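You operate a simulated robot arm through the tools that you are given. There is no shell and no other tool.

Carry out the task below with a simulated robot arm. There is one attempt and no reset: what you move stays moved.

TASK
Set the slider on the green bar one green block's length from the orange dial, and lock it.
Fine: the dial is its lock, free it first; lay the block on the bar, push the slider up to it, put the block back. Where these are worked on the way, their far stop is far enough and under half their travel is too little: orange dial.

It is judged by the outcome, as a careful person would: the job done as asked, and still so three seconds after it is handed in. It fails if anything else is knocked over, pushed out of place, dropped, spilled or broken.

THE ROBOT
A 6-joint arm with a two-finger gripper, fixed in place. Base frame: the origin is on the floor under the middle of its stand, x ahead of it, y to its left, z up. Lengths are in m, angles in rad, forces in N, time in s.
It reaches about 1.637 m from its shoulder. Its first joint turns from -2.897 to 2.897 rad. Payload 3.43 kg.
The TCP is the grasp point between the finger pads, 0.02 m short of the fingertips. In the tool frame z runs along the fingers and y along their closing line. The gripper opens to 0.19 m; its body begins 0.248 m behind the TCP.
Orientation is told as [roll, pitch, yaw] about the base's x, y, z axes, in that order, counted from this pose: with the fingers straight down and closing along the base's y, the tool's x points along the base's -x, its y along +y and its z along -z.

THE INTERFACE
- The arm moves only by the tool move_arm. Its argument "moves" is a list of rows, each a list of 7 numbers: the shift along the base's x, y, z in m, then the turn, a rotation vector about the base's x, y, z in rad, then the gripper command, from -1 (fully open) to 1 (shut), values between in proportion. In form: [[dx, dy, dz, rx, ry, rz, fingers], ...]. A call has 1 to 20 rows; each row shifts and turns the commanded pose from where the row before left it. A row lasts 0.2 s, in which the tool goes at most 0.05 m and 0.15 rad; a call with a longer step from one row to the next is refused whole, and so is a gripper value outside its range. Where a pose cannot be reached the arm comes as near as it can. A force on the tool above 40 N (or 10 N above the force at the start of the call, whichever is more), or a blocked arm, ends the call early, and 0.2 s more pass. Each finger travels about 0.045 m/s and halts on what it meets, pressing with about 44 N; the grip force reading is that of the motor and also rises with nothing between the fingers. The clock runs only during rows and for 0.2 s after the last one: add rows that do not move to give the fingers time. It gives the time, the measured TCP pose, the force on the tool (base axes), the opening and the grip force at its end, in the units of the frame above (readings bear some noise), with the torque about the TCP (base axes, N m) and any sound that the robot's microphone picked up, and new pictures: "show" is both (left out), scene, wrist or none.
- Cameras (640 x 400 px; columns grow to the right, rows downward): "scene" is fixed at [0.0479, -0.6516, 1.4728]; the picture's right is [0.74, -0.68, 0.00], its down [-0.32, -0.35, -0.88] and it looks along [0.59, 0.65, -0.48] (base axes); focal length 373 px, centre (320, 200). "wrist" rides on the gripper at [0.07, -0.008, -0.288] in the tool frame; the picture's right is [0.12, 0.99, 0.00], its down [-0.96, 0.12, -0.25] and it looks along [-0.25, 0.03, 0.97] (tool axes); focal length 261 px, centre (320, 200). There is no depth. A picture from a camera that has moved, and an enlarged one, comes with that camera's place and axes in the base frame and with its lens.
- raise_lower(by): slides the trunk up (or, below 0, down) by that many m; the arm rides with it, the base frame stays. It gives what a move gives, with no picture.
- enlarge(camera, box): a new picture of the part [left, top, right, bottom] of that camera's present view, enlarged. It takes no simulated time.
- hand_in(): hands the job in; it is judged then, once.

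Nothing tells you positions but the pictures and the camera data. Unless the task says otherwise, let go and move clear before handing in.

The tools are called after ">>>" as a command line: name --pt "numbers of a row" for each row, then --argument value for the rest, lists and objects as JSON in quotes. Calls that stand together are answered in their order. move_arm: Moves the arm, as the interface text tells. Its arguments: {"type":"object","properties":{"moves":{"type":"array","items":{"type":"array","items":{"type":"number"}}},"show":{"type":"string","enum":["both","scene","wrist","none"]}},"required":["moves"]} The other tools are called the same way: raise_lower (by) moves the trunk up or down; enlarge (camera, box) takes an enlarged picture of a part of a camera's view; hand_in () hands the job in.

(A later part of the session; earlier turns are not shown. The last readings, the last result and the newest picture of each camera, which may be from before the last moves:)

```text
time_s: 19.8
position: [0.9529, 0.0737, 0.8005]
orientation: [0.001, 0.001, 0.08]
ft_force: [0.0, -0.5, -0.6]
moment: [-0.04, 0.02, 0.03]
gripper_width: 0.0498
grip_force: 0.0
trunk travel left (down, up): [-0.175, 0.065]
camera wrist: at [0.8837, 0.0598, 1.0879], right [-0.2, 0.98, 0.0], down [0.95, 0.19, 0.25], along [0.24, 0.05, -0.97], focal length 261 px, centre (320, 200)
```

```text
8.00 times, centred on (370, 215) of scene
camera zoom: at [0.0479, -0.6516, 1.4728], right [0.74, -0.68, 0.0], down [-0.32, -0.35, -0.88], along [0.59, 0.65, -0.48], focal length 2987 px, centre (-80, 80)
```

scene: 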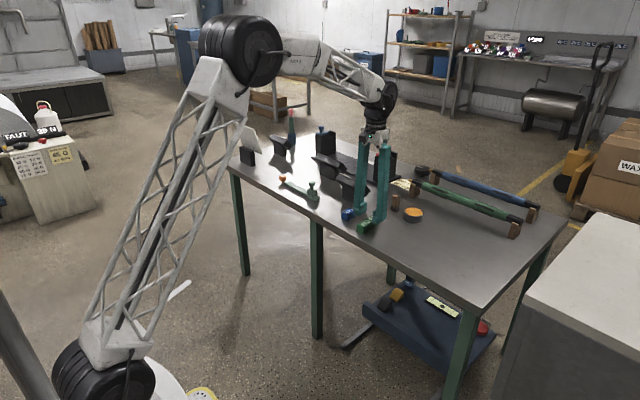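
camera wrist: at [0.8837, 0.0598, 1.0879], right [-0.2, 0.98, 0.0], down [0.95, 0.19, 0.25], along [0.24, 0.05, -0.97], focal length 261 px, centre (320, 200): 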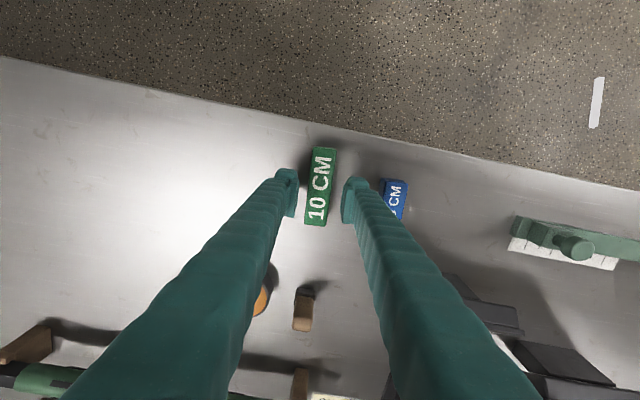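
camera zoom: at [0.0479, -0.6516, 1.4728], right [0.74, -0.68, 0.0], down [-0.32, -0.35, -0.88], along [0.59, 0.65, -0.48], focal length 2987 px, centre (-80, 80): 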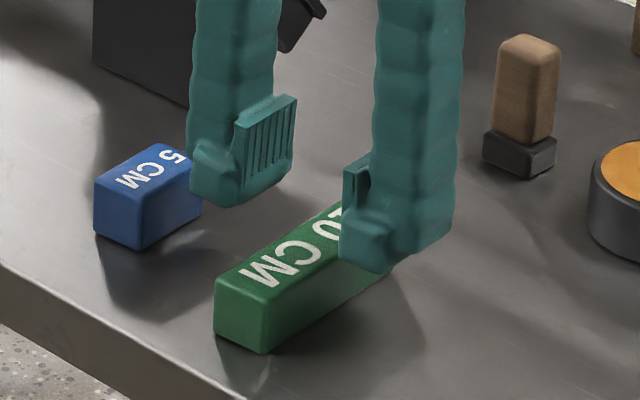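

The block is centred between the fingers and parallel to the pads. I'll lower until the tips are about 9 mm above the table and close on it.

>>> move_arm --pt "-0.002 0 -0.02 0 0 0.004 0.474" --pt "0 0 -0.0175 0 0 0 0.474" --pt "0 0 0 0 0 0 0.474" --pt "0 0 0 0 0 0 0.474"

>>> enlarge --camera "scene" --box '[330, 190, 410, 240]'

>>> enlarge --camera "wrist" --box '[240, 140, 400, 240]'

```text
time_s: 20.8
position: [0.9474, 0.0759, 0.7626]
orientation: [0.001, 0.0, 0.086]
ft_force: [-0.5, 0.8, -0.5]
moment: [-0.02, -0.02, 0.01]
gripper_width: 0.0499
grip_force: 0.0
trunk travel left (down, up): [-0.175, 0.065]
camera wrist: at [0.8798, 0.0602, 1.0489], right [-0.2, 0.98, 0.0], down [0.95, 0.2, 0.25], along [0.24, 0.05, -0.97], focal length 261 px, centre (320, 200)
```

scene: 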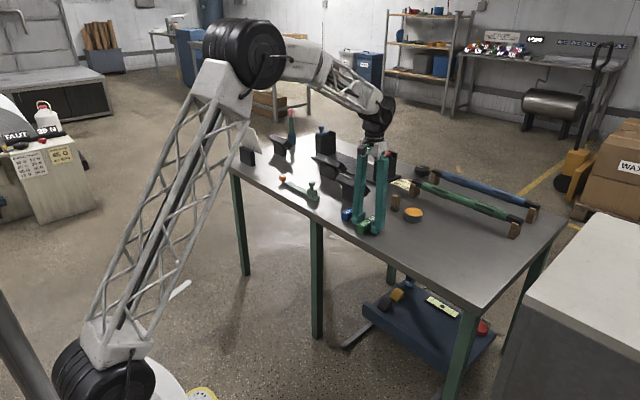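
wrist: 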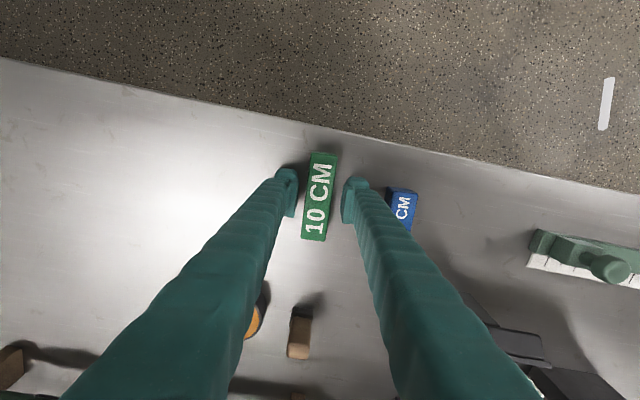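

```text
8.00 times, centred on (370, 215) of scene
camera zoom: at [0.0479, -0.6516, 1.4728], right [0.74, -0.68, 0.0], down [-0.32, -0.35, -0.88], along [0.59, 0.65, -0.48], focal length 2987 px, centre (-80, 80)
```

zoom: 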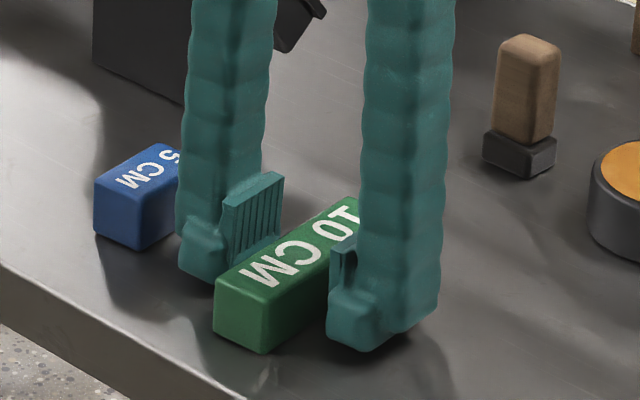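

```text
4.00 times, centred on (320, 190) of wrist
camera zoom: at [0.8798, 0.0602, 1.0489], right [-0.2, 0.98, 0.0], down [0.95, 0.2, 0.25], along [0.24, 0.05, -0.97], focal length 1043 px, centre (320, 240)
```

zoom: 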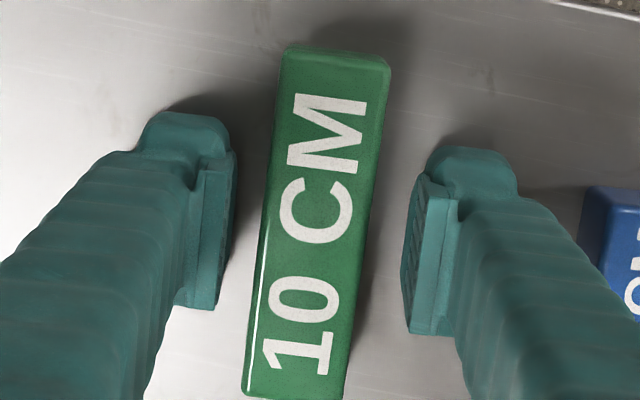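

>>> move_arm --pt "0 0 0 0 0 0 0.6" --pt "0 0 0 0 0 0 0.8" --pt "0 0 0 0 0 0 0.8" --pt "0 0 0 0 0 0 0.8"

>>> enlarge --camera "wrist" --box '[240, 140, 400, 240]'

```text
time_s: 21.8
position: [0.9483, 0.0737, 0.7612]
orientation: [0.0, 0.0, 0.088]
ft_force: [-0.2, 0.9, -1.1]
moment: [0.0, 0.0, 0.06]
gripper_width: 0.0286
grip_force: 44.0
trunk travel left (down, up): [-0.175, 0.065]
camera wrist: at [0.8798, 0.0602, 1.0491], right [-0.2, 0.98, 0.0], down [0.95, 0.2, 0.25], along [0.24, 0.05, -0.97], focal length 261 px, centre (320, 200)
```

scene: 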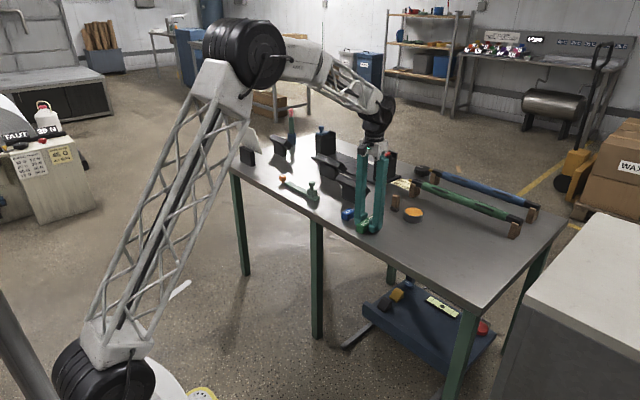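
wrist: 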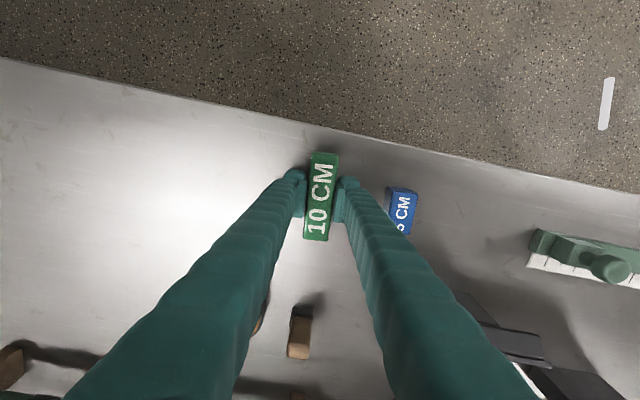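

```text
4.00 times, centred on (320, 190) of wrist
camera zoom: at [0.8798, 0.0602, 1.0491], right [-0.2, 0.98, 0.0], down [0.95, 0.2, 0.25], along [0.24, 0.05, -0.97], focal length 1043 px, centre (320, 240)
```

zoom: 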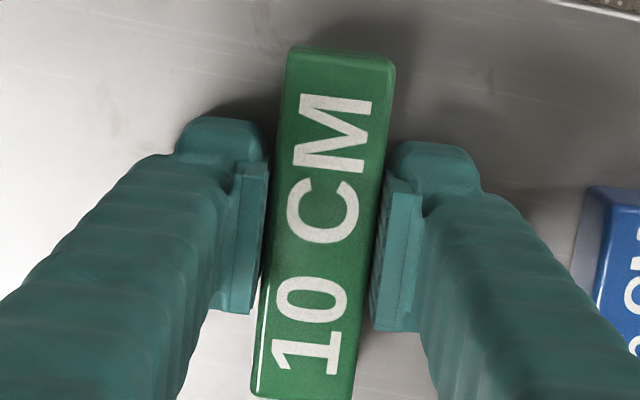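

The block is gripped squarely. I'll lift it straight up, carry it over the bar and turn it so its length lies along the bar, then look before lowering.

>>> move_arm --pt "0 0 0.03 0 0 0 0.8" --pt "0 0 0.035 0 0 0 0.8" --pt "0 0 0.035 0 0 0 0.8" --pt "0 0 0.04 0 0 0 0.8" --pt "0 0 0 0 0 0 0.8"

>>> enlarge --camera "wrist" --box '[240, 140, 400, 240]'

```text
time_s: 23.0
position: [0.9489, 0.0741, 0.901]
orientation: [0.0, 0.0, 0.088]
ft_force: [-0.7, -0.6, -1.8]
moment: [-0.02, -0.01, -0.02]
gripper_width: 0.0285
grip_force: 44.0
trunk travel left (down, up): [-0.175, 0.065]
camera wrist: at [0.8804, 0.0601, 1.1899], right [-0.2, 0.98, 0.0], down [0.95, 0.2, 0.25], along [0.24, 0.05, -0.97], focal length 261 px, centre (320, 200)
```

scene: 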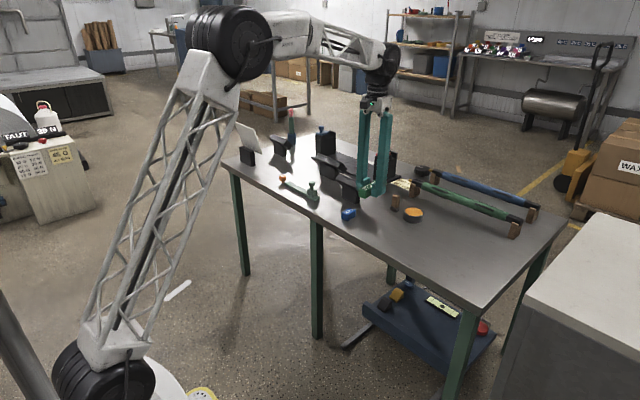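
wrist: 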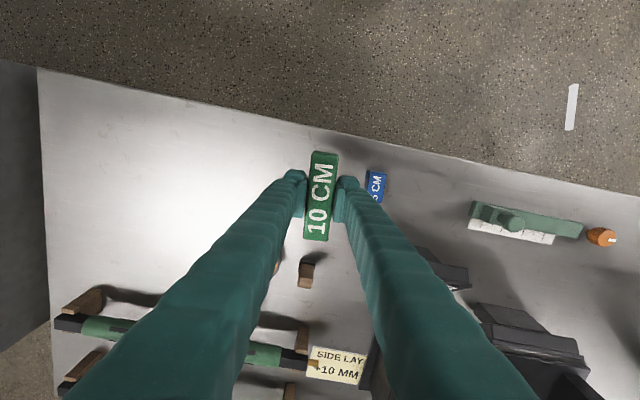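

```text
4.00 times, centred on (320, 190) of wrist
camera zoom: at [0.8804, 0.0601, 1.1899], right [-0.2, 0.98, 0.0], down [0.95, 0.2, 0.25], along [0.24, 0.05, -0.97], focal length 1043 px, centre (320, 240)
```

zoom: 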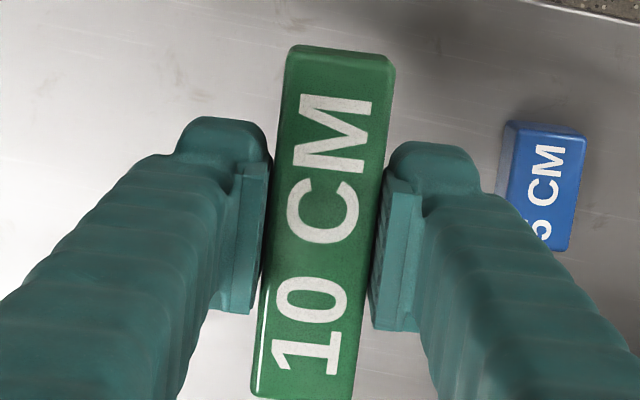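

>>> move_arm --pt "0.0002 0.0431 0 0 0 0.1484 0.8" --pt "0.0002 0.0431 0 0 0 0.1484 0.8" --pt "0.0002 0.0431 0 0 0 0.1484 0.8" --pt "0.0002 0.0431 0 0 0 0.1484 0.8" --pt "0.0002 0.0431 0 0 0 0.1484 0.8" --pt "0.0002 0.0431 0 0 0 0.1484 0.8" --pt "0.0002 0.0431 0 0 0 0.1484 0.8" --pt "0.0002 0.0431 0 0 0 0.1484 0.8" --pt "0.0002 0.0431 0 0 0 0.1484 0.8" --pt "0.0002 0.0431 0 0 0 0.1484 0.8" --pt "0 0 -0.03 0 0 0 0.8" --pt "0 0 0 0 0 0 0.8"

>>> enlarge --camera "wrist" --box '[240, 140, 400, 240]'

>>> enlarge --camera "scene" --box '[250, 150, 330, 200]'

```text
time_s: 25.6
position: [0.9487, 0.507, 0.8721]
orientation: [0.002, 0.001, 1.571]
ft_force: [0.4, -0.9, -1.2]
moment: [-0.02, 0.0, 0.01]
gripper_width: 0.0286
grip_force: 43.9
trunk travel left (down, up): [-0.175, 0.065]
camera wrist: at [0.9592, 0.4364, 1.1599], right [-0.99, -0.12, 0.0], down [-0.12, 0.96, 0.25], along [-0.03, 0.25, -0.97], focal length 261 px, centre (320, 200)
```

scene: 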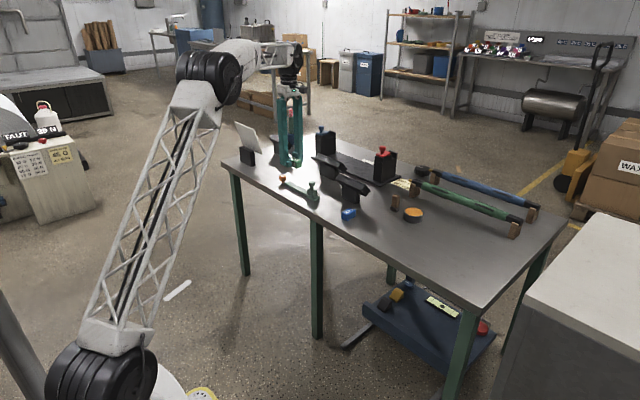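
wrist: 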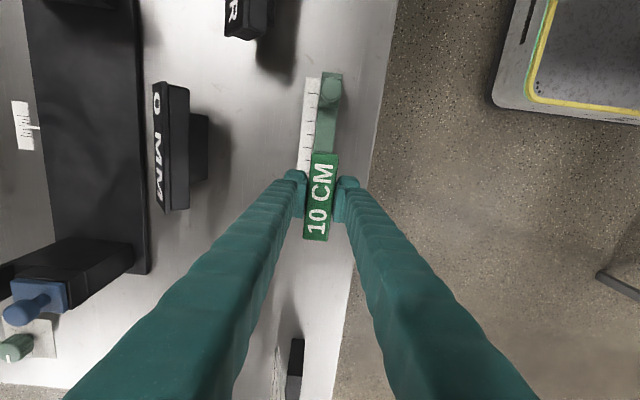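

```text
4.00 times, centred on (320, 190) of wrist
camera zoom: at [0.9592, 0.4364, 1.1599], right [-0.99, -0.12, 0.0], down [-0.12, 0.96, 0.25], along [-0.03, 0.25, -0.97], focal length 1043 px, centre (320, 240)
```

zoom: 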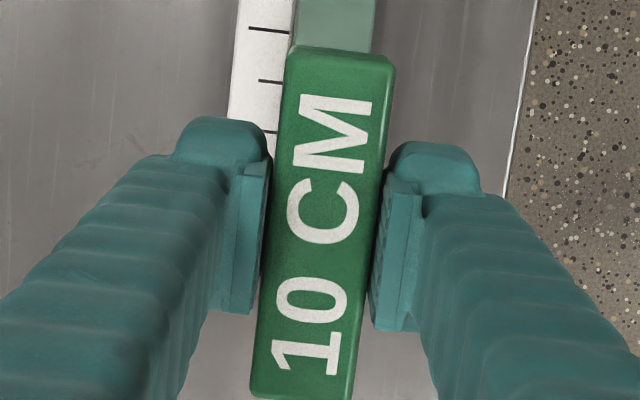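

```text
8.00 times, centred on (290, 175) of scene
camera zoom: at [0.0479, -0.6516, 1.4728], right [0.74, -0.68, 0.0], down [-0.32, -0.35, -0.88], along [0.59, 0.65, -0.48], focal length 2987 px, centre (560, 400)
```

zoom: 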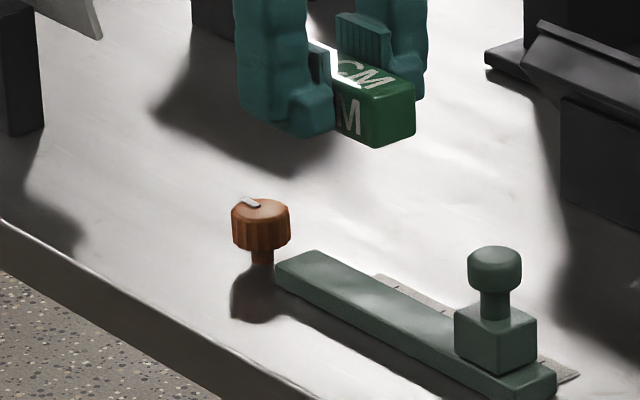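

>>> enlarge --camera "wrist" --box '[272, 60, 368, 160]'

```text
4.00 times, centred on (320, 110) of wrist
camera zoom: at [0.9592, 0.4364, 1.1599], right [-0.99, -0.12, 0.0], down [-0.12, 0.96, 0.25], along [-0.03, 0.25, -0.97], focal length 1043 px, centre (320, 560)
```

zoom: 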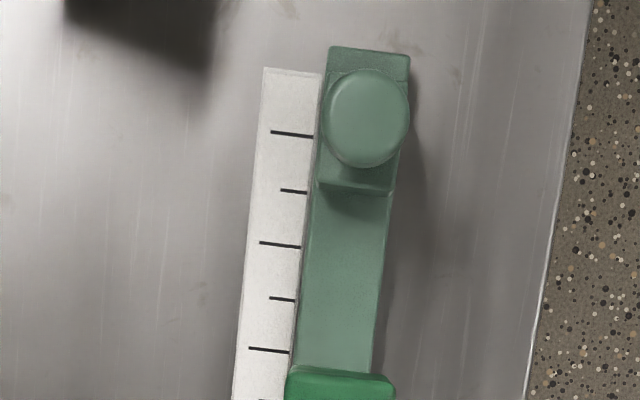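

The block lines up with the bar to within 1 mm and less than 0.01 rad, and its end should clear the dial by about 5 mm. I'll lower most of the way and check again.

>>> move_arm --pt "0 0 -0.04 0 0 0 0.8" --pt "0 0 -0.035 0 0 0 0.8" --pt "0 0 0 0 0 0 0.8" --pt "0 0 0 0 0 0 0.8"

>>> enlarge --camera "wrist" --box '[240, 100, 400, 200]'

>>> enlarge --camera "wrist" --box '[240, 180, 400, 280]'

>>> enlarge --camera "scene" --box '[260, 155, 340, 205]'

```text
time_s: 26.6
position: [0.9505, 0.505, 0.7976]
orientation: [0.0, 0.0, 1.571]
ft_force: [-1.0, 0.0, -0.7]
moment: [0.0, -0.01, 0.02]
gripper_width: 0.0285
grip_force: 43.6
trunk travel left (down, up): [-0.175, 0.065]
camera wrist: at [0.9612, 0.4357, 1.0854], right [-0.99, -0.12, 0.0], down [-0.11, 0.96, 0.25], along [-0.03, 0.25, -0.97], focal length 261 px, centre (320, 200)
```

scene: 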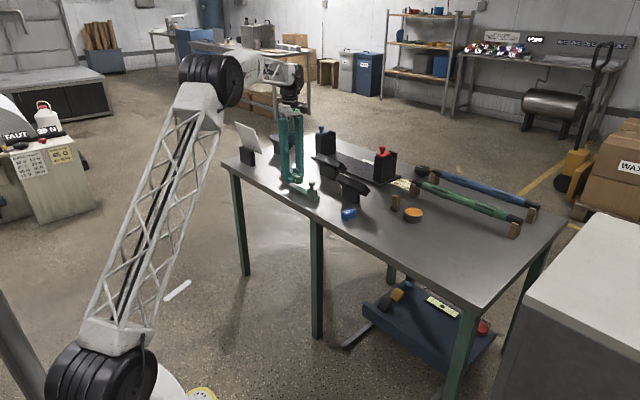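
wrist: 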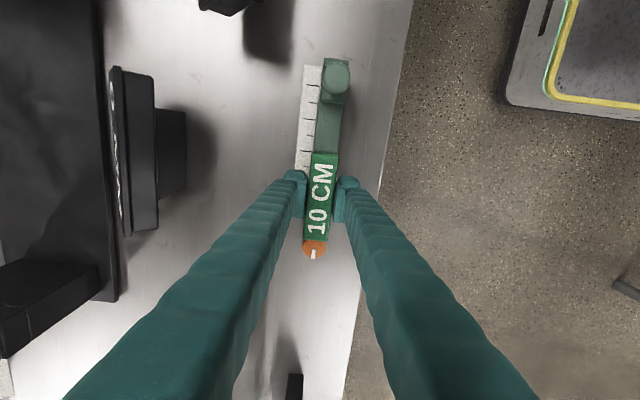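

```text
4.00 times, centred on (320, 150) of wrist
camera zoom: at [0.9612, 0.4357, 1.0854], right [-0.99, -0.12, 0.0], down [-0.11, 0.96, 0.25], along [-0.03, 0.25, -0.97], focal length 1043 px, centre (320, 400)
```

zoom: 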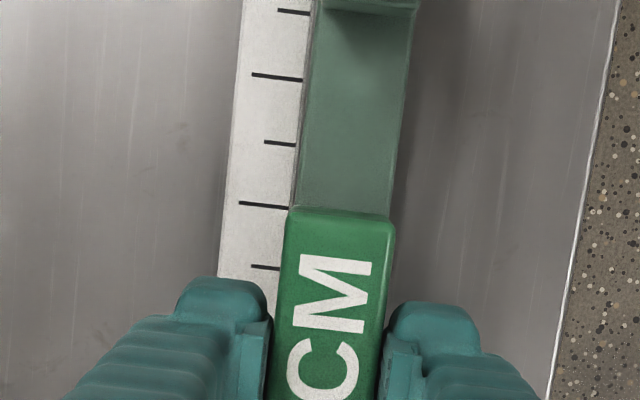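

```text
4.00 times, centred on (320, 230) of wrist
camera zoom: at [0.9612, 0.4357, 1.0854], right [-0.99, -0.12, 0.0], down [-0.11, 0.96, 0.25], along [-0.03, 0.25, -0.97], focal length 1043 px, centre (320, 80)
```

zoom: 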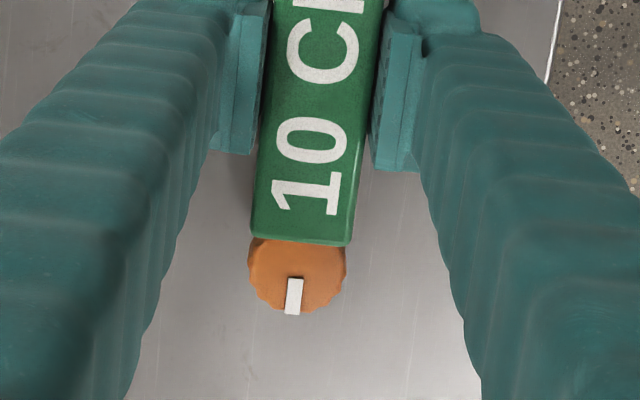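

```text
8.00 times, centred on (300, 180) of scene
camera zoom: at [0.0479, -0.6516, 1.4728], right [0.74, -0.68, 0.0], down [-0.32, -0.35, -0.88], along [0.59, 0.65, -0.48], focal length 2987 px, centre (480, 360)
```

zoom: 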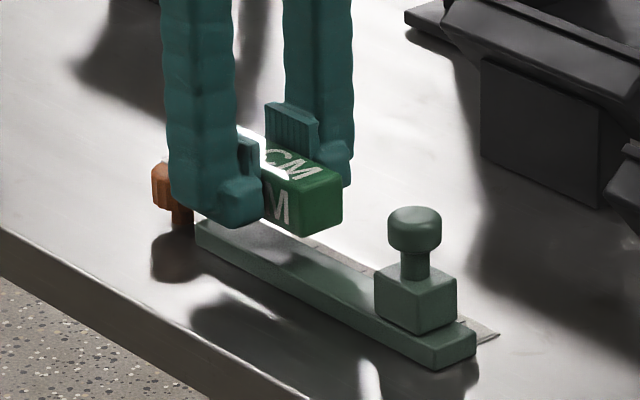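

The block lies over the bar with its end about 5 mm short of the dial. I'll nudge it 2 mm toward the dial and lower gently until it meets the bar.

>>> move_arm --pt "0 0.002 -0.01 0 0 0 0.8" --pt "0 0 -0.006 0 0 0 0.8" --pt "0 0 0 0 0 0 0.8" --show "scene"

>>> enlarge --camera "scene" --box '[270, 165, 334, 205]'

```text
time_s: 27.4
position: [0.9515, 0.5076, 0.781]
orientation: [-0.001, 0.0, 1.571]
ft_force: [0.4, 0.2, -1.3]
moment: [0.0, -0.03, -0.01]
gripper_width: 0.0286
grip_force: 43.9
trunk travel left (down, up): [-0.175, 0.065]
```

scene: 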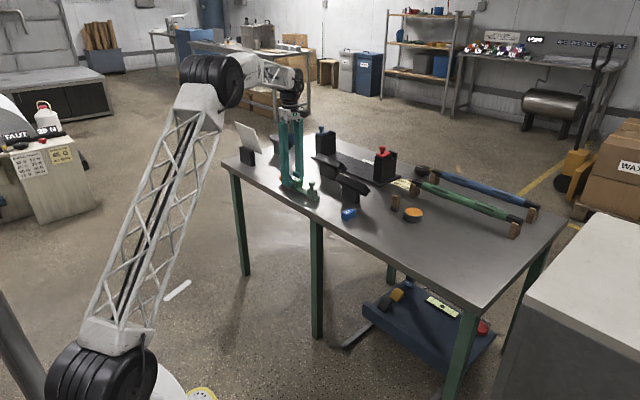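

```text
10.00 times, centred on (302, 185) of scene
camera zoom: at [0.0479, -0.6516, 1.4728], right [0.74, -0.68, 0.0], down [-0.32, -0.35, -0.88], along [0.59, 0.65, -0.48], focal length 3733 px, centre (500, 350)
```

zoom: 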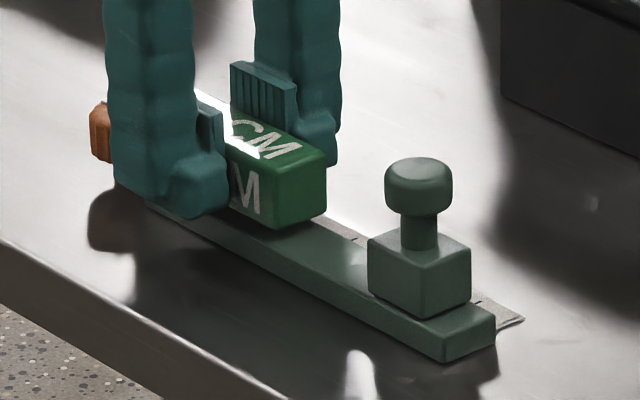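

>>> move_arm --pt "0 0 -0.0015 0 0 0 0.8" --pt "0 0 -0.0015 0 0 0 0.8" --pt "0 0 0 0 0 0 0.8" --show "none"

```text
time_s: 28.2
position: [0.9499, 0.5068, 0.7789]
orientation: [0.001, 0.0, 1.57]
ft_force: [-0.3, -1.1, -1.5]
moment: [0.02, -0.02, 0.03]
gripper_width: 0.0284
grip_force: 44.0
trunk travel left (down, up): [-0.175, 0.065]
```

>>> move_arm --pt "0 0 -0.001 0 0 0 0.8" --pt "0 0 -0.001 0 0 0 0.8" --pt "0 0 0 0 0 0 0.8" --show "none"

```text
time_s: 29.0
position: [0.9503, 0.5074, 0.7765]
orientation: [0.0, -0.001, 1.571]
ft_force: [0.6, 0.3, -0.8]
moment: [-0.02, -0.01, 0.0]
gripper_width: 0.0283
grip_force: 43.3
trunk travel left (down, up): [-0.175, 0.065]
```

>>> move_arm --pt "0 0 -0.001 0 0 0 0.8" --pt "0 0 0 0 0 0 0.8" --show "scene"

>>> enlarge --camera "scene" --box '[270, 165, 334, 205]'

```text
time_s: 29.6
position: [0.9505, 0.5067, 0.7767]
orientation: [0.0, 0.0, 1.57]
ft_force: [0.4, 0.5, 0.5]
moment: [0.03, -0.02, 0.0]
gripper_width: 0.0286
grip_force: 43.9
trunk travel left (down, up): [-0.175, 0.065]
```

scene: 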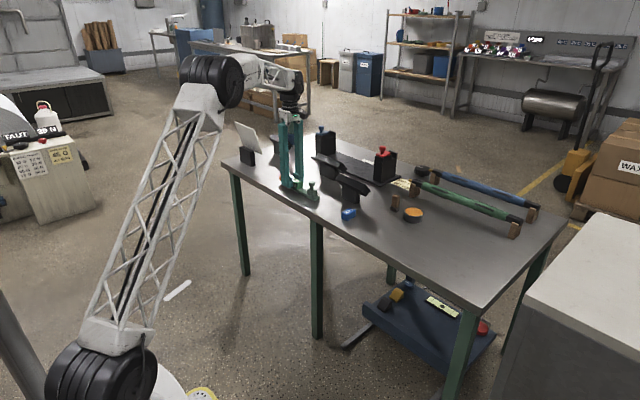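

```text
10.00 times, centred on (302, 185) of scene
camera zoom: at [0.0479, -0.6516, 1.4728], right [0.74, -0.68, 0.0], down [-0.32, -0.35, -0.88], along [0.59, 0.65, -0.48], focal length 3733 px, centre (500, 350)
```

zoom: 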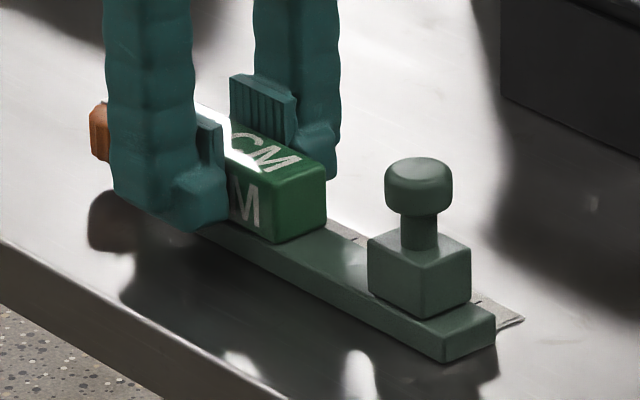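

>>> move_arm --pt "0 0 -0.001 0 0 0 0.8" --pt "0 0 0 0 0 0 0.8" --show "none"

```text
time_s: 30.2
position: [0.9513, 0.5076, 0.7754]
orientation: [0.0, 0.001, 1.571]
ft_force: [0.3, 0.4, 6.5]
moment: [-0.04, 0.01, -0.01]
gripper_width: 0.0285
grip_force: 43.4
trunk travel left (down, up): [-0.175, 0.065]
```

The block now rests on the bar (6.5 N upward). I'll ease off slightly and slide it toward the dial until it touches.

>>> move_arm --pt "0 0.001 0.0006 0 0 0 0.8" --pt "0 0.001 0 0 0 0 0.8" --pt "0 0 0 0 0 0 0.8" --show "none"

```text
time_s: 31.0
position: [0.9492, 0.508, 0.7741]
orientation: [-0.002, -0.001, 1.569]
ft_force: [0.1, -3.2, 6.9]
moment: [-0.08, 0.01, -0.02]
gripper_width: 0.0285
grip_force: 44.0
trunk travel left (down, up): [-0.175, 0.065]
```

>>> move_arm --pt "0 0.001 0.0004 0 0 0 0.8" --pt "0 0 0 0 0 0 0.8" --show "wrist"

>>> enlarge --camera "wrist" --box '[240, 180, 400, 280]'

>>> enlarge --camera "wrist" --box '[240, 100, 400, 200]'

```text
time_s: 31.6
position: [0.9492, 0.5108, 0.7765]
orientation: [0.0, 0.001, 1.571]
ft_force: [0.9, -0.8, 3.7]
moment: [0.01, -0.02, -0.01]
gripper_width: 0.0285
grip_force: 43.6
trunk travel left (down, up): [-0.175, 0.065]
camera wrist: at [0.96, 0.4397, 1.063], right [-0.99, -0.12, 0.0], down [-0.12, 0.96, 0.25], along [-0.03, 0.25, -0.97], focal length 261 px, centre (320, 200)
```

wrist: 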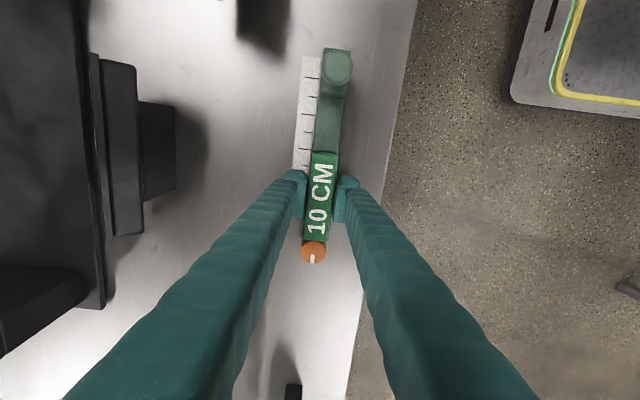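

```text
4.00 times, centred on (320, 230) of wrist
camera zoom: at [0.96, 0.4397, 1.063], right [-0.99, -0.12, 0.0], down [-0.12, 0.96, 0.25], along [-0.03, 0.25, -0.97], focal length 1043 px, centre (320, 80)
```

zoom: 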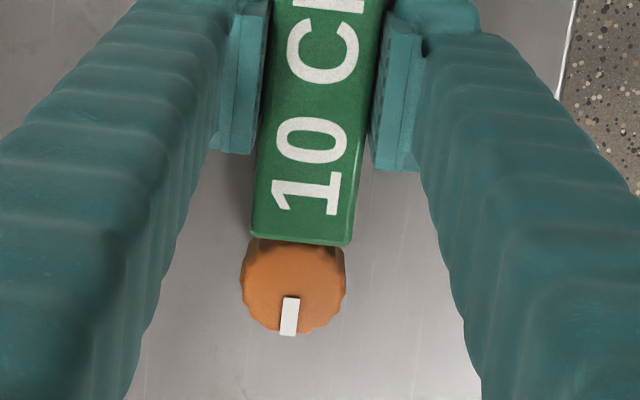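

```text
4.00 times, centred on (320, 150) of wrist
camera zoom: at [0.96, 0.4397, 1.063], right [-0.99, -0.12, 0.0], down [-0.12, 0.96, 0.25], along [-0.03, 0.25, -0.97], focal length 1043 px, centre (320, 400)
```

zoom: 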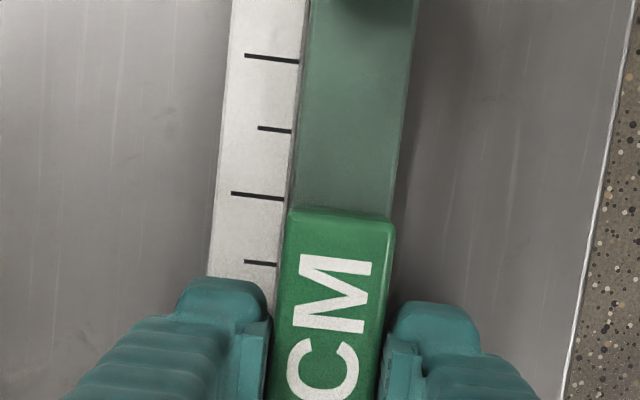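

>>> move_arm --pt "0 0.001 0.0002 0 0 0 0.8" --pt "0 0.001 0 0 0 0 0.8" --pt "0 0 0 0 0 0 0.8" --show "none"

```text
time_s: 32.4
position: [0.9497, 0.5126, 0.7753]
orientation: [0.0, 0.001, 1.571]
ft_force: [-0.1, -1.2, 0.0]
moment: [-0.05, 0.01, -0.02]
gripper_width: 0.0286
grip_force: 44.6
trunk travel left (down, up): [-0.175, 0.065]
```

>>> move_arm --pt "0 0.001 0 0 0 0 0.8" --pt "0 0 0 0 0 0 0.8" --show "none"

```text
time_s: 33.0
position: [0.9495, 0.5131, 0.7754]
orientation: [0.0, 0.0, 1.571]
ft_force: [-0.6, -0.5, 0.7]
moment: [-0.04, 0.0, -0.02]
gripper_width: 0.0284
grip_force: 44.0
trunk travel left (down, up): [-0.175, 0.065]
```

>>> move_arm --pt "0 0.001 0 0 0 0 0.8" --pt "0 0 0 0 0 0 0.8" --show "none"

```text
time_s: 33.6
position: [0.9495, 0.5137, 0.7758]
orientation: [0.0, 0.001, 1.57]
ft_force: [-1.3, -1.7, -1.3]
moment: [-0.05, 0.02, 0.03]
gripper_width: 0.0286
grip_force: 44.2
trunk travel left (down, up): [-0.175, 0.065]
```

>>> move_arm --pt "0 0.001 0 0 0 0 0.8" --pt "0 0 0 0 0 0 0.8"

>>> enlarge --camera "wrist" --box '[260, 210, 360, 272]'

>>> enlarge --camera "scene" --box '[270, 165, 334, 205]'

```text
time_s: 34.2
position: [0.9497, 0.5134, 0.7751]
orientation: [-0.001, 0.001, 1.568]
ft_force: [-0.6, -3.9, -0.9]
moment: [-0.12, 0.05, 0.04]
gripper_width: 0.0287
grip_force: 44.3
trunk travel left (down, up): [-0.175, 0.065]
camera wrist: at [0.9602, 0.4438, 1.0631], right [-0.99, -0.12, 0.0], down [-0.11, 0.96, 0.25], along [-0.03, 0.25, -0.97], focal length 261 px, centre (320, 200)
```

scene: 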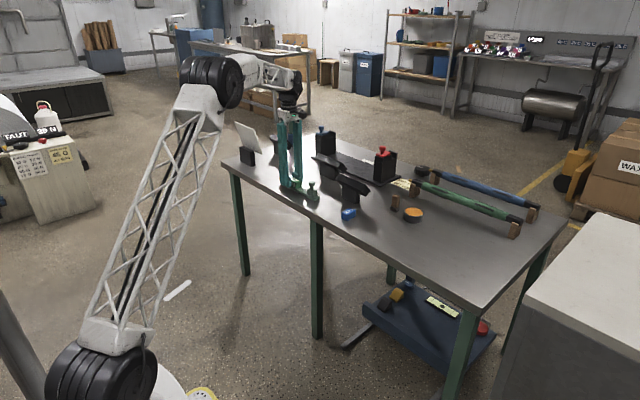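
wrist: 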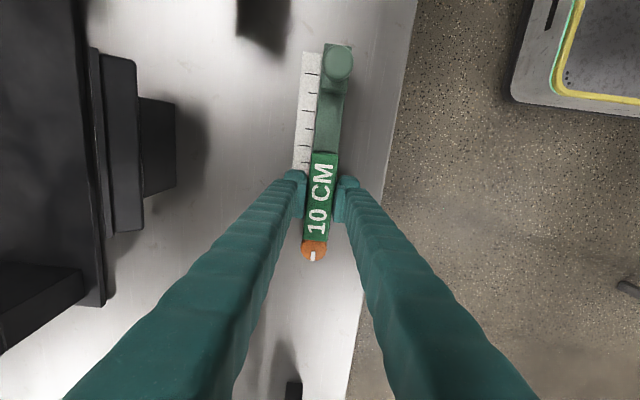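

```text
6.40 times, centred on (310, 241) of wrist
camera zoom: at [0.9602, 0.4438, 1.0631], right [-0.99, -0.12, 0.0], down [-0.11, 0.96, 0.25], along [-0.03, 0.25, -0.97], focal length 1668 px, centre (384, -62)
```

zoom: 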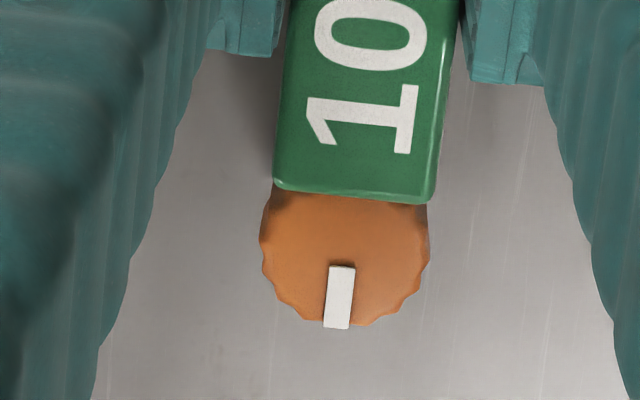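

```text
10.00 times, centred on (302, 185) of scene
camera zoom: at [0.0479, -0.6516, 1.4728], right [0.74, -0.68, 0.0], down [-0.32, -0.35, -0.88], along [0.59, 0.65, -0.48], focal length 3733 px, centre (500, 350)
```

zoom: 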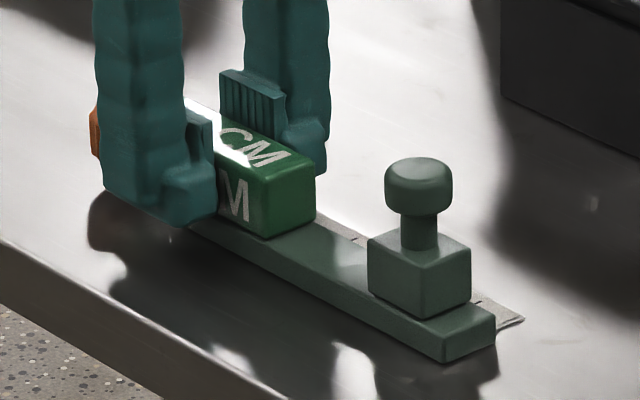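

>>> move_arm --pt "0 0.0007 0 0 0 0 0.8" --pt "0 0 0 0 0 0 0.8" --show "none"

```text
time_s: 34.8
position: [0.9507, 0.5139, 0.7747]
orientation: [-0.001, 0.0, 1.568]
ft_force: [-3.6, -11.9, -1.7]
moment: [-0.28, 0.07, 0.22]
gripper_width: 0.0286
grip_force: 43.9
trunk travel left (down, up): [-0.175, 0.065]
```

The contact is confirmed (12 N against the dial). I'll back off just under a millimetre, settle the block on the bar and release it gently.

>>> move_arm --pt "0 -0.001 0 0 0 0 0.8" --pt "0 0 -0.0006 0 0 0 0.8" --pt "0 0 0 0 0 0 0.8" --show "none"

```text
time_s: 35.6
position: [0.9512, 0.5148, 0.7746]
orientation: [-0.003, 0.0, 1.568]
ft_force: [2.6, -10.0, 6.8]
moment: [-0.13, -0.09, 0.03]
gripper_width: 0.0286
grip_force: 44.1
trunk travel left (down, up): [-0.175, 0.065]
```

>>> move_arm --pt "0 -0.0006 0 0 0 0 0.8" --pt "0 0 0 0 0 0 0.8" --pt "0 0 0 0 0 0 0.8" --show "none"

```text
time_s: 36.4
position: [0.9507, 0.5149, 0.7766]
orientation: [0.0, 0.002, 1.57]
ft_force: [5.2, -5.1, 10.3]
moment: [0.0, -0.05, -0.06]
gripper_width: 0.0286
grip_force: 44.1
trunk travel left (down, up): [-0.175, 0.065]
```

>>> move_arm --pt "0.0003 -0.0003 0.0006 0 0 0 0.8" --pt "0 0 0 0 0 0 0.8" --pt "0 0 0 0 0 0 0.8" --show "none"

```text
time_s: 37.2
position: [0.949, 0.5134, 0.7745]
orientation: [0.0, -0.001, 1.571]
ft_force: [3.5, -1.8, 6.5]
moment: [0.09, -0.05, -0.06]
gripper_width: 0.0285
grip_force: 44.3
trunk travel left (down, up): [-0.175, 0.065]
```

>>> move_arm --pt "0.0002 0 0.0003 0 0 0 0.8" --pt "0 0 0 0 0 0 0.66" --pt "0 0 0 0 0 0 0.5" --pt "0 0 0 0 0 0 0.37" --pt "0 0 0 0 0 0 0.37"

>>> enlarge --camera "wrist" --box '[240, 170, 400, 270]'

>>> enlarge --camera "scene" --box '[270, 165, 334, 205]'

```text
time_s: 38.4
position: [0.9511, 0.5143, 0.7756]
orientation: [-0.001, 0.001, 1.569]
ft_force: [-0.3, 0.3, -0.6]
moment: [-0.01, 0.06, -0.03]
gripper_width: 0.0598
grip_force: 0.0
trunk travel left (down, up): [-0.175, 0.065]
camera wrist: at [0.9602, 0.443, 1.063], right [-0.99, -0.12, 0.0], down [-0.11, 0.96, 0.25], along [-0.03, 0.25, -0.97], focal length 261 px, centre (320, 200)
```

scene: 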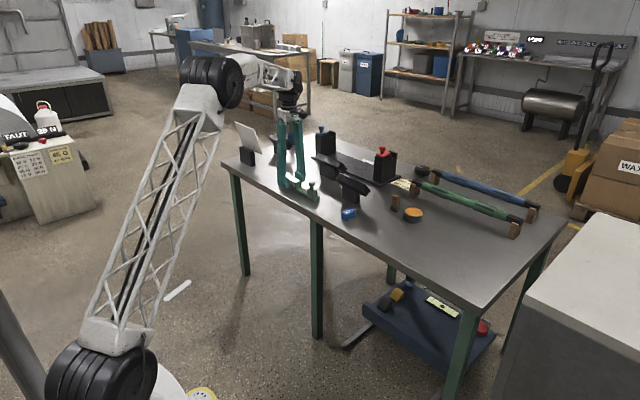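
wrist: 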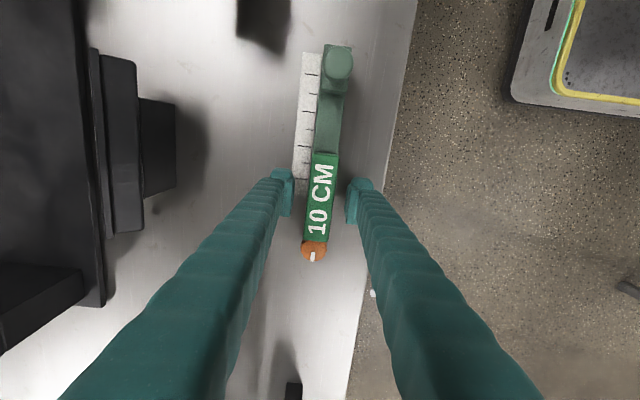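

```text
4.00 times, centred on (320, 220) of wrist
camera zoom: at [0.9602, 0.443, 1.063], right [-0.99, -0.12, 0.0], down [-0.11, 0.96, 0.25], along [-0.03, 0.25, -0.97], focal length 1043 px, centre (320, 120)
```

zoom: 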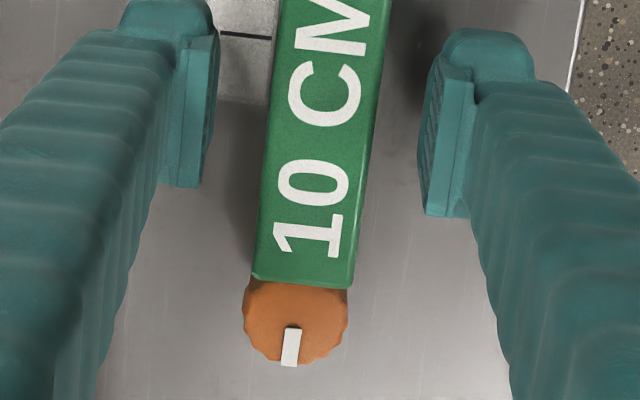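

```text
10.00 times, centred on (302, 185) of scene
camera zoom: at [0.0479, -0.6516, 1.4728], right [0.74, -0.68, 0.0], down [-0.32, -0.35, -0.88], along [0.59, 0.65, -0.48], focal length 3733 px, centre (500, 350)
```

zoom: 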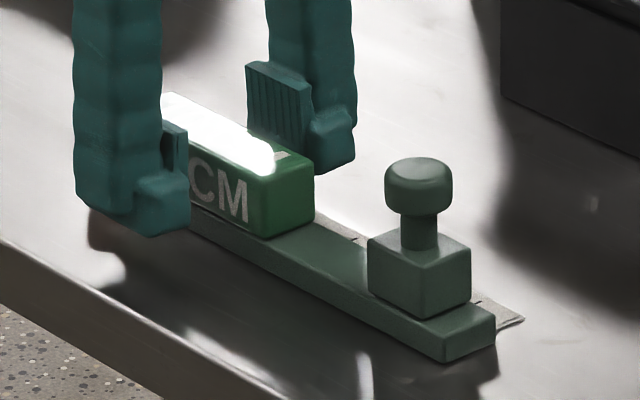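

The block is resting on the bar against the dial. Now I'll lift clear and move over the slider's knob, which I place at about (0.951, 0.383) with its top near z = 0.809.

>>> move_arm --pt "0 0 0.02 0 0 0 0.37" --pt "0 0 0.035 0 0 0 0.37" --pt "0 0 0.035 0 0 0 0.37" --pt "0 -0.044 0 0 0 0 0.37" --pt "0 -0.044 0 0 0 0 0.37" --pt "0 -0.0435 0 0 0 0 0.37" --pt "0 0 0 0 0 0 0.37"

>>> enlarge --camera "wrist" --box '[240, 150, 400, 250]'

>>> enlarge --camera "scene" --box '[270, 165, 334, 205]'

```text
time_s: 40.0
position: [0.9491, 0.3827, 0.8663]
orientation: [0.001, 0.001, 1.571]
ft_force: [0.3, 0.8, -0.5]
moment: [0.03, 0.0, -0.02]
gripper_width: 0.06
grip_force: 0.0
trunk travel left (down, up): [-0.175, 0.065]
camera wrist: at [0.9601, 0.3126, 1.1541], right [-0.99, -0.12, 0.0], down [-0.12, 0.96, 0.25], along [-0.03, 0.25, -0.97], focal length 261 px, centre (320, 200)
```

scene: 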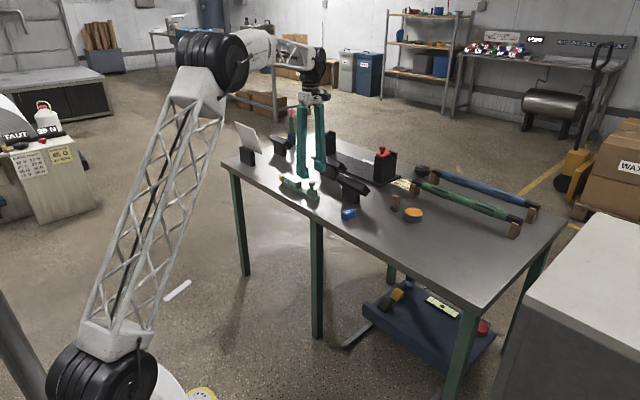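
wrist: 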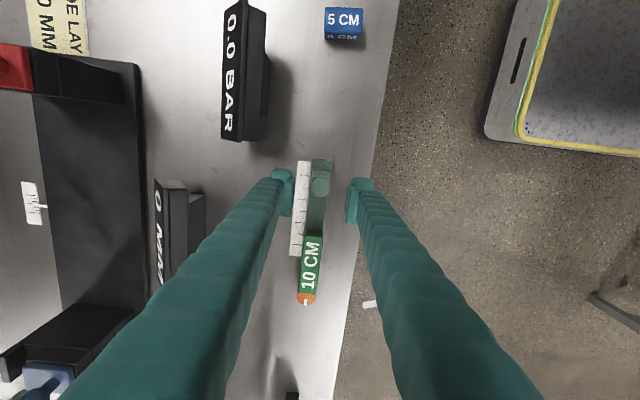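

```text
4.00 times, centred on (320, 200) of wrist
camera zoom: at [0.9601, 0.3126, 1.1541], right [-0.99, -0.12, 0.0], down [-0.12, 0.96, 0.25], along [-0.03, 0.25, -0.97], focal length 1043 px, centre (320, 200)
```

zoom: 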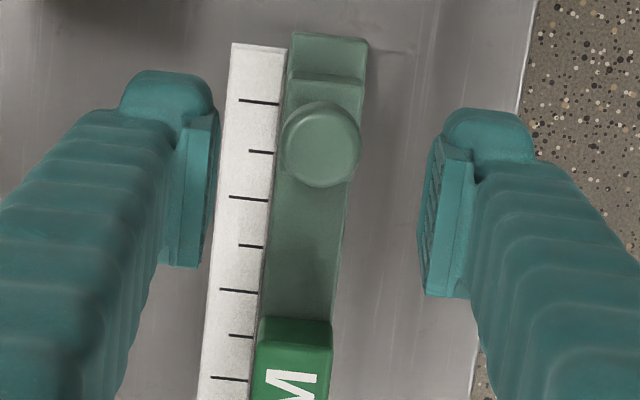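

```text
10.00 times, centred on (302, 185) of scene
camera zoom: at [0.0479, -0.6516, 1.4728], right [0.74, -0.68, 0.0], down [-0.32, -0.35, -0.88], along [0.59, 0.65, -0.48], focal length 3733 px, centre (500, 350)
```

zoom: 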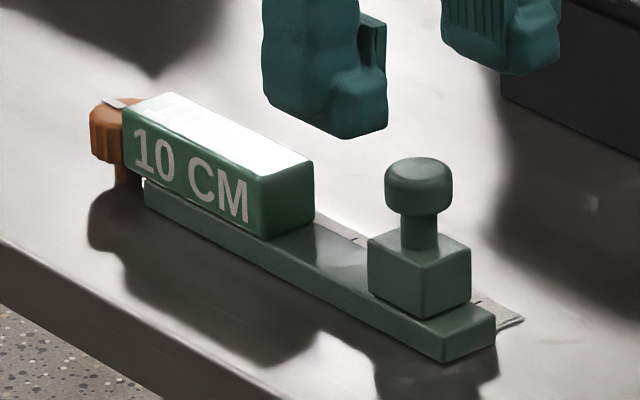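

The knob is centred under the gripper to within about 1 mm. I'll lower the tips around its head, above the block's top, and close.

>>> move_arm --pt "0 -0.0013 -0.02 0 0 0 0.37" --pt "0 0 -0.02 0 0 0 0.37" --pt "0 0 -0.017 0 0 0 0.37" --pt "0 0 0 0 0 0 0.37" --pt "0 0 0 0 0 0 0.6" --pt "0 0 0 0 0 0 0.8" --pt "0 0 0 0 0 0 0.8" --pt "0 0 0 0 0 0 0.8"

>>> enlarge --camera "wrist" --box '[240, 150, 400, 250]'

>>> enlarge --camera "scene" --box '[270, 165, 334, 205]'

```text
time_s: 41.8
position: [0.9498, 0.3807, 0.8096]
orientation: [0.0, -0.001, 1.571]
ft_force: [-5.6, -0.7, -1.5]
moment: [-0.09, 0.09, 0.0]
gripper_width: 0.0267
grip_force: 45.7
trunk travel left (down, up): [-0.175, 0.065]
camera wrist: at [0.9601, 0.3109, 1.0959], right [-0.99, -0.12, 0.0], down [-0.11, 0.96, 0.25], along [-0.03, 0.25, -0.97], focal length 261 px, centre (320, 200)
```

scene: 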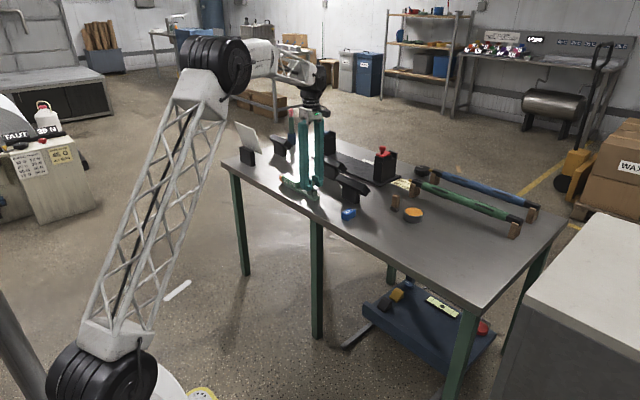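
wrist: 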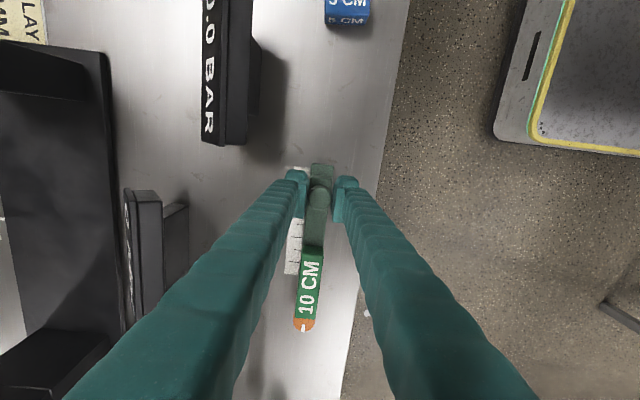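

```text
4.00 times, centred on (320, 200) of wrist
camera zoom: at [0.9601, 0.3109, 1.0959], right [-0.99, -0.12, 0.0], down [-0.11, 0.96, 0.25], along [-0.03, 0.25, -0.97], focal length 1043 px, centre (320, 200)
```

zoom: 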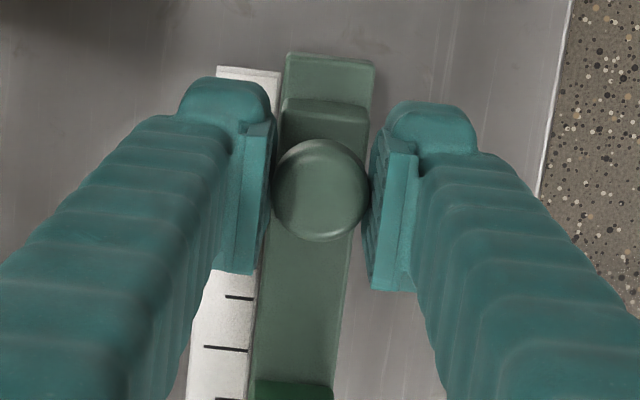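

```text
10.00 times, centred on (302, 185) of scene
camera zoom: at [0.0479, -0.6516, 1.4728], right [0.74, -0.68, 0.0], down [-0.32, -0.35, -0.88], along [0.59, 0.65, -0.48], focal length 3733 px, centre (500, 350)
```

zoom: 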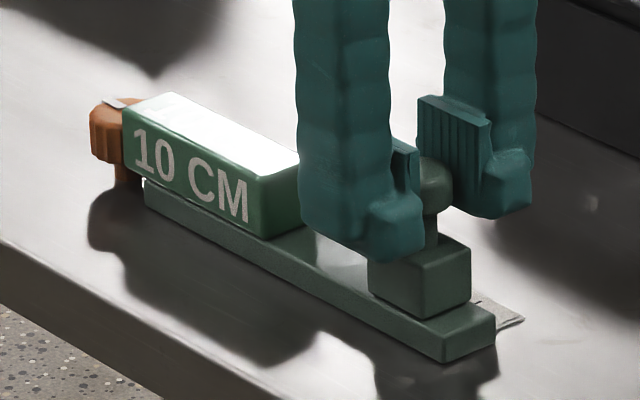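

The knob is gripped. I'll draw the slider along the bar toward the block, most of the way first.

>>> move_arm --pt "-0.0004 0.003 0 0 0 0 0.8" --pt "0 0.005 0 0 0 0 0.8" --pt "0 0.007 0 0 0 0 0.8" --pt "0 0 0 0 0 0 0.8" --show "scene"

>>> enlarge --camera "scene" --box '[270, 165, 334, 205]'

```text
time_s: 42.8
position: [0.9508, 0.3969, 0.8071]
orientation: [-0.002, -0.001, 1.571]
ft_force: [3.2, 1.4, 5.8]
moment: [0.01, -0.05, 0.0]
gripper_width: 0.0268
grip_force: 45.4
trunk travel left (down, up): [-0.175, 0.065]
```

scene: 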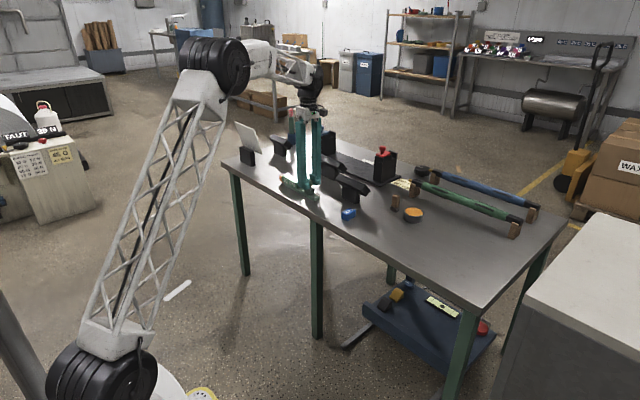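

```text
10.00 times, centred on (302, 185) of scene
camera zoom: at [0.0479, -0.6516, 1.4728], right [0.74, -0.68, 0.0], down [-0.32, -0.35, -0.88], along [0.59, 0.65, -0.48], focal length 3733 px, centre (500, 350)
```

zoom: 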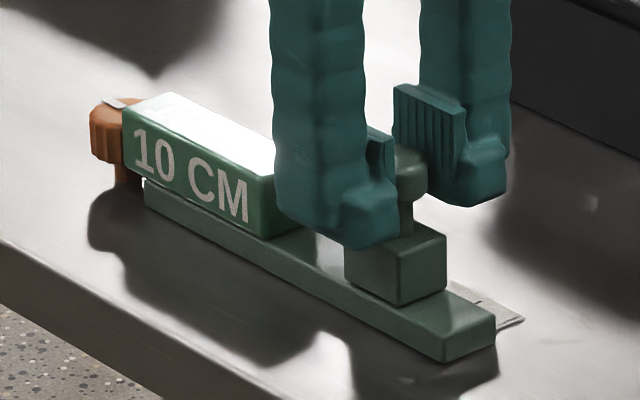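

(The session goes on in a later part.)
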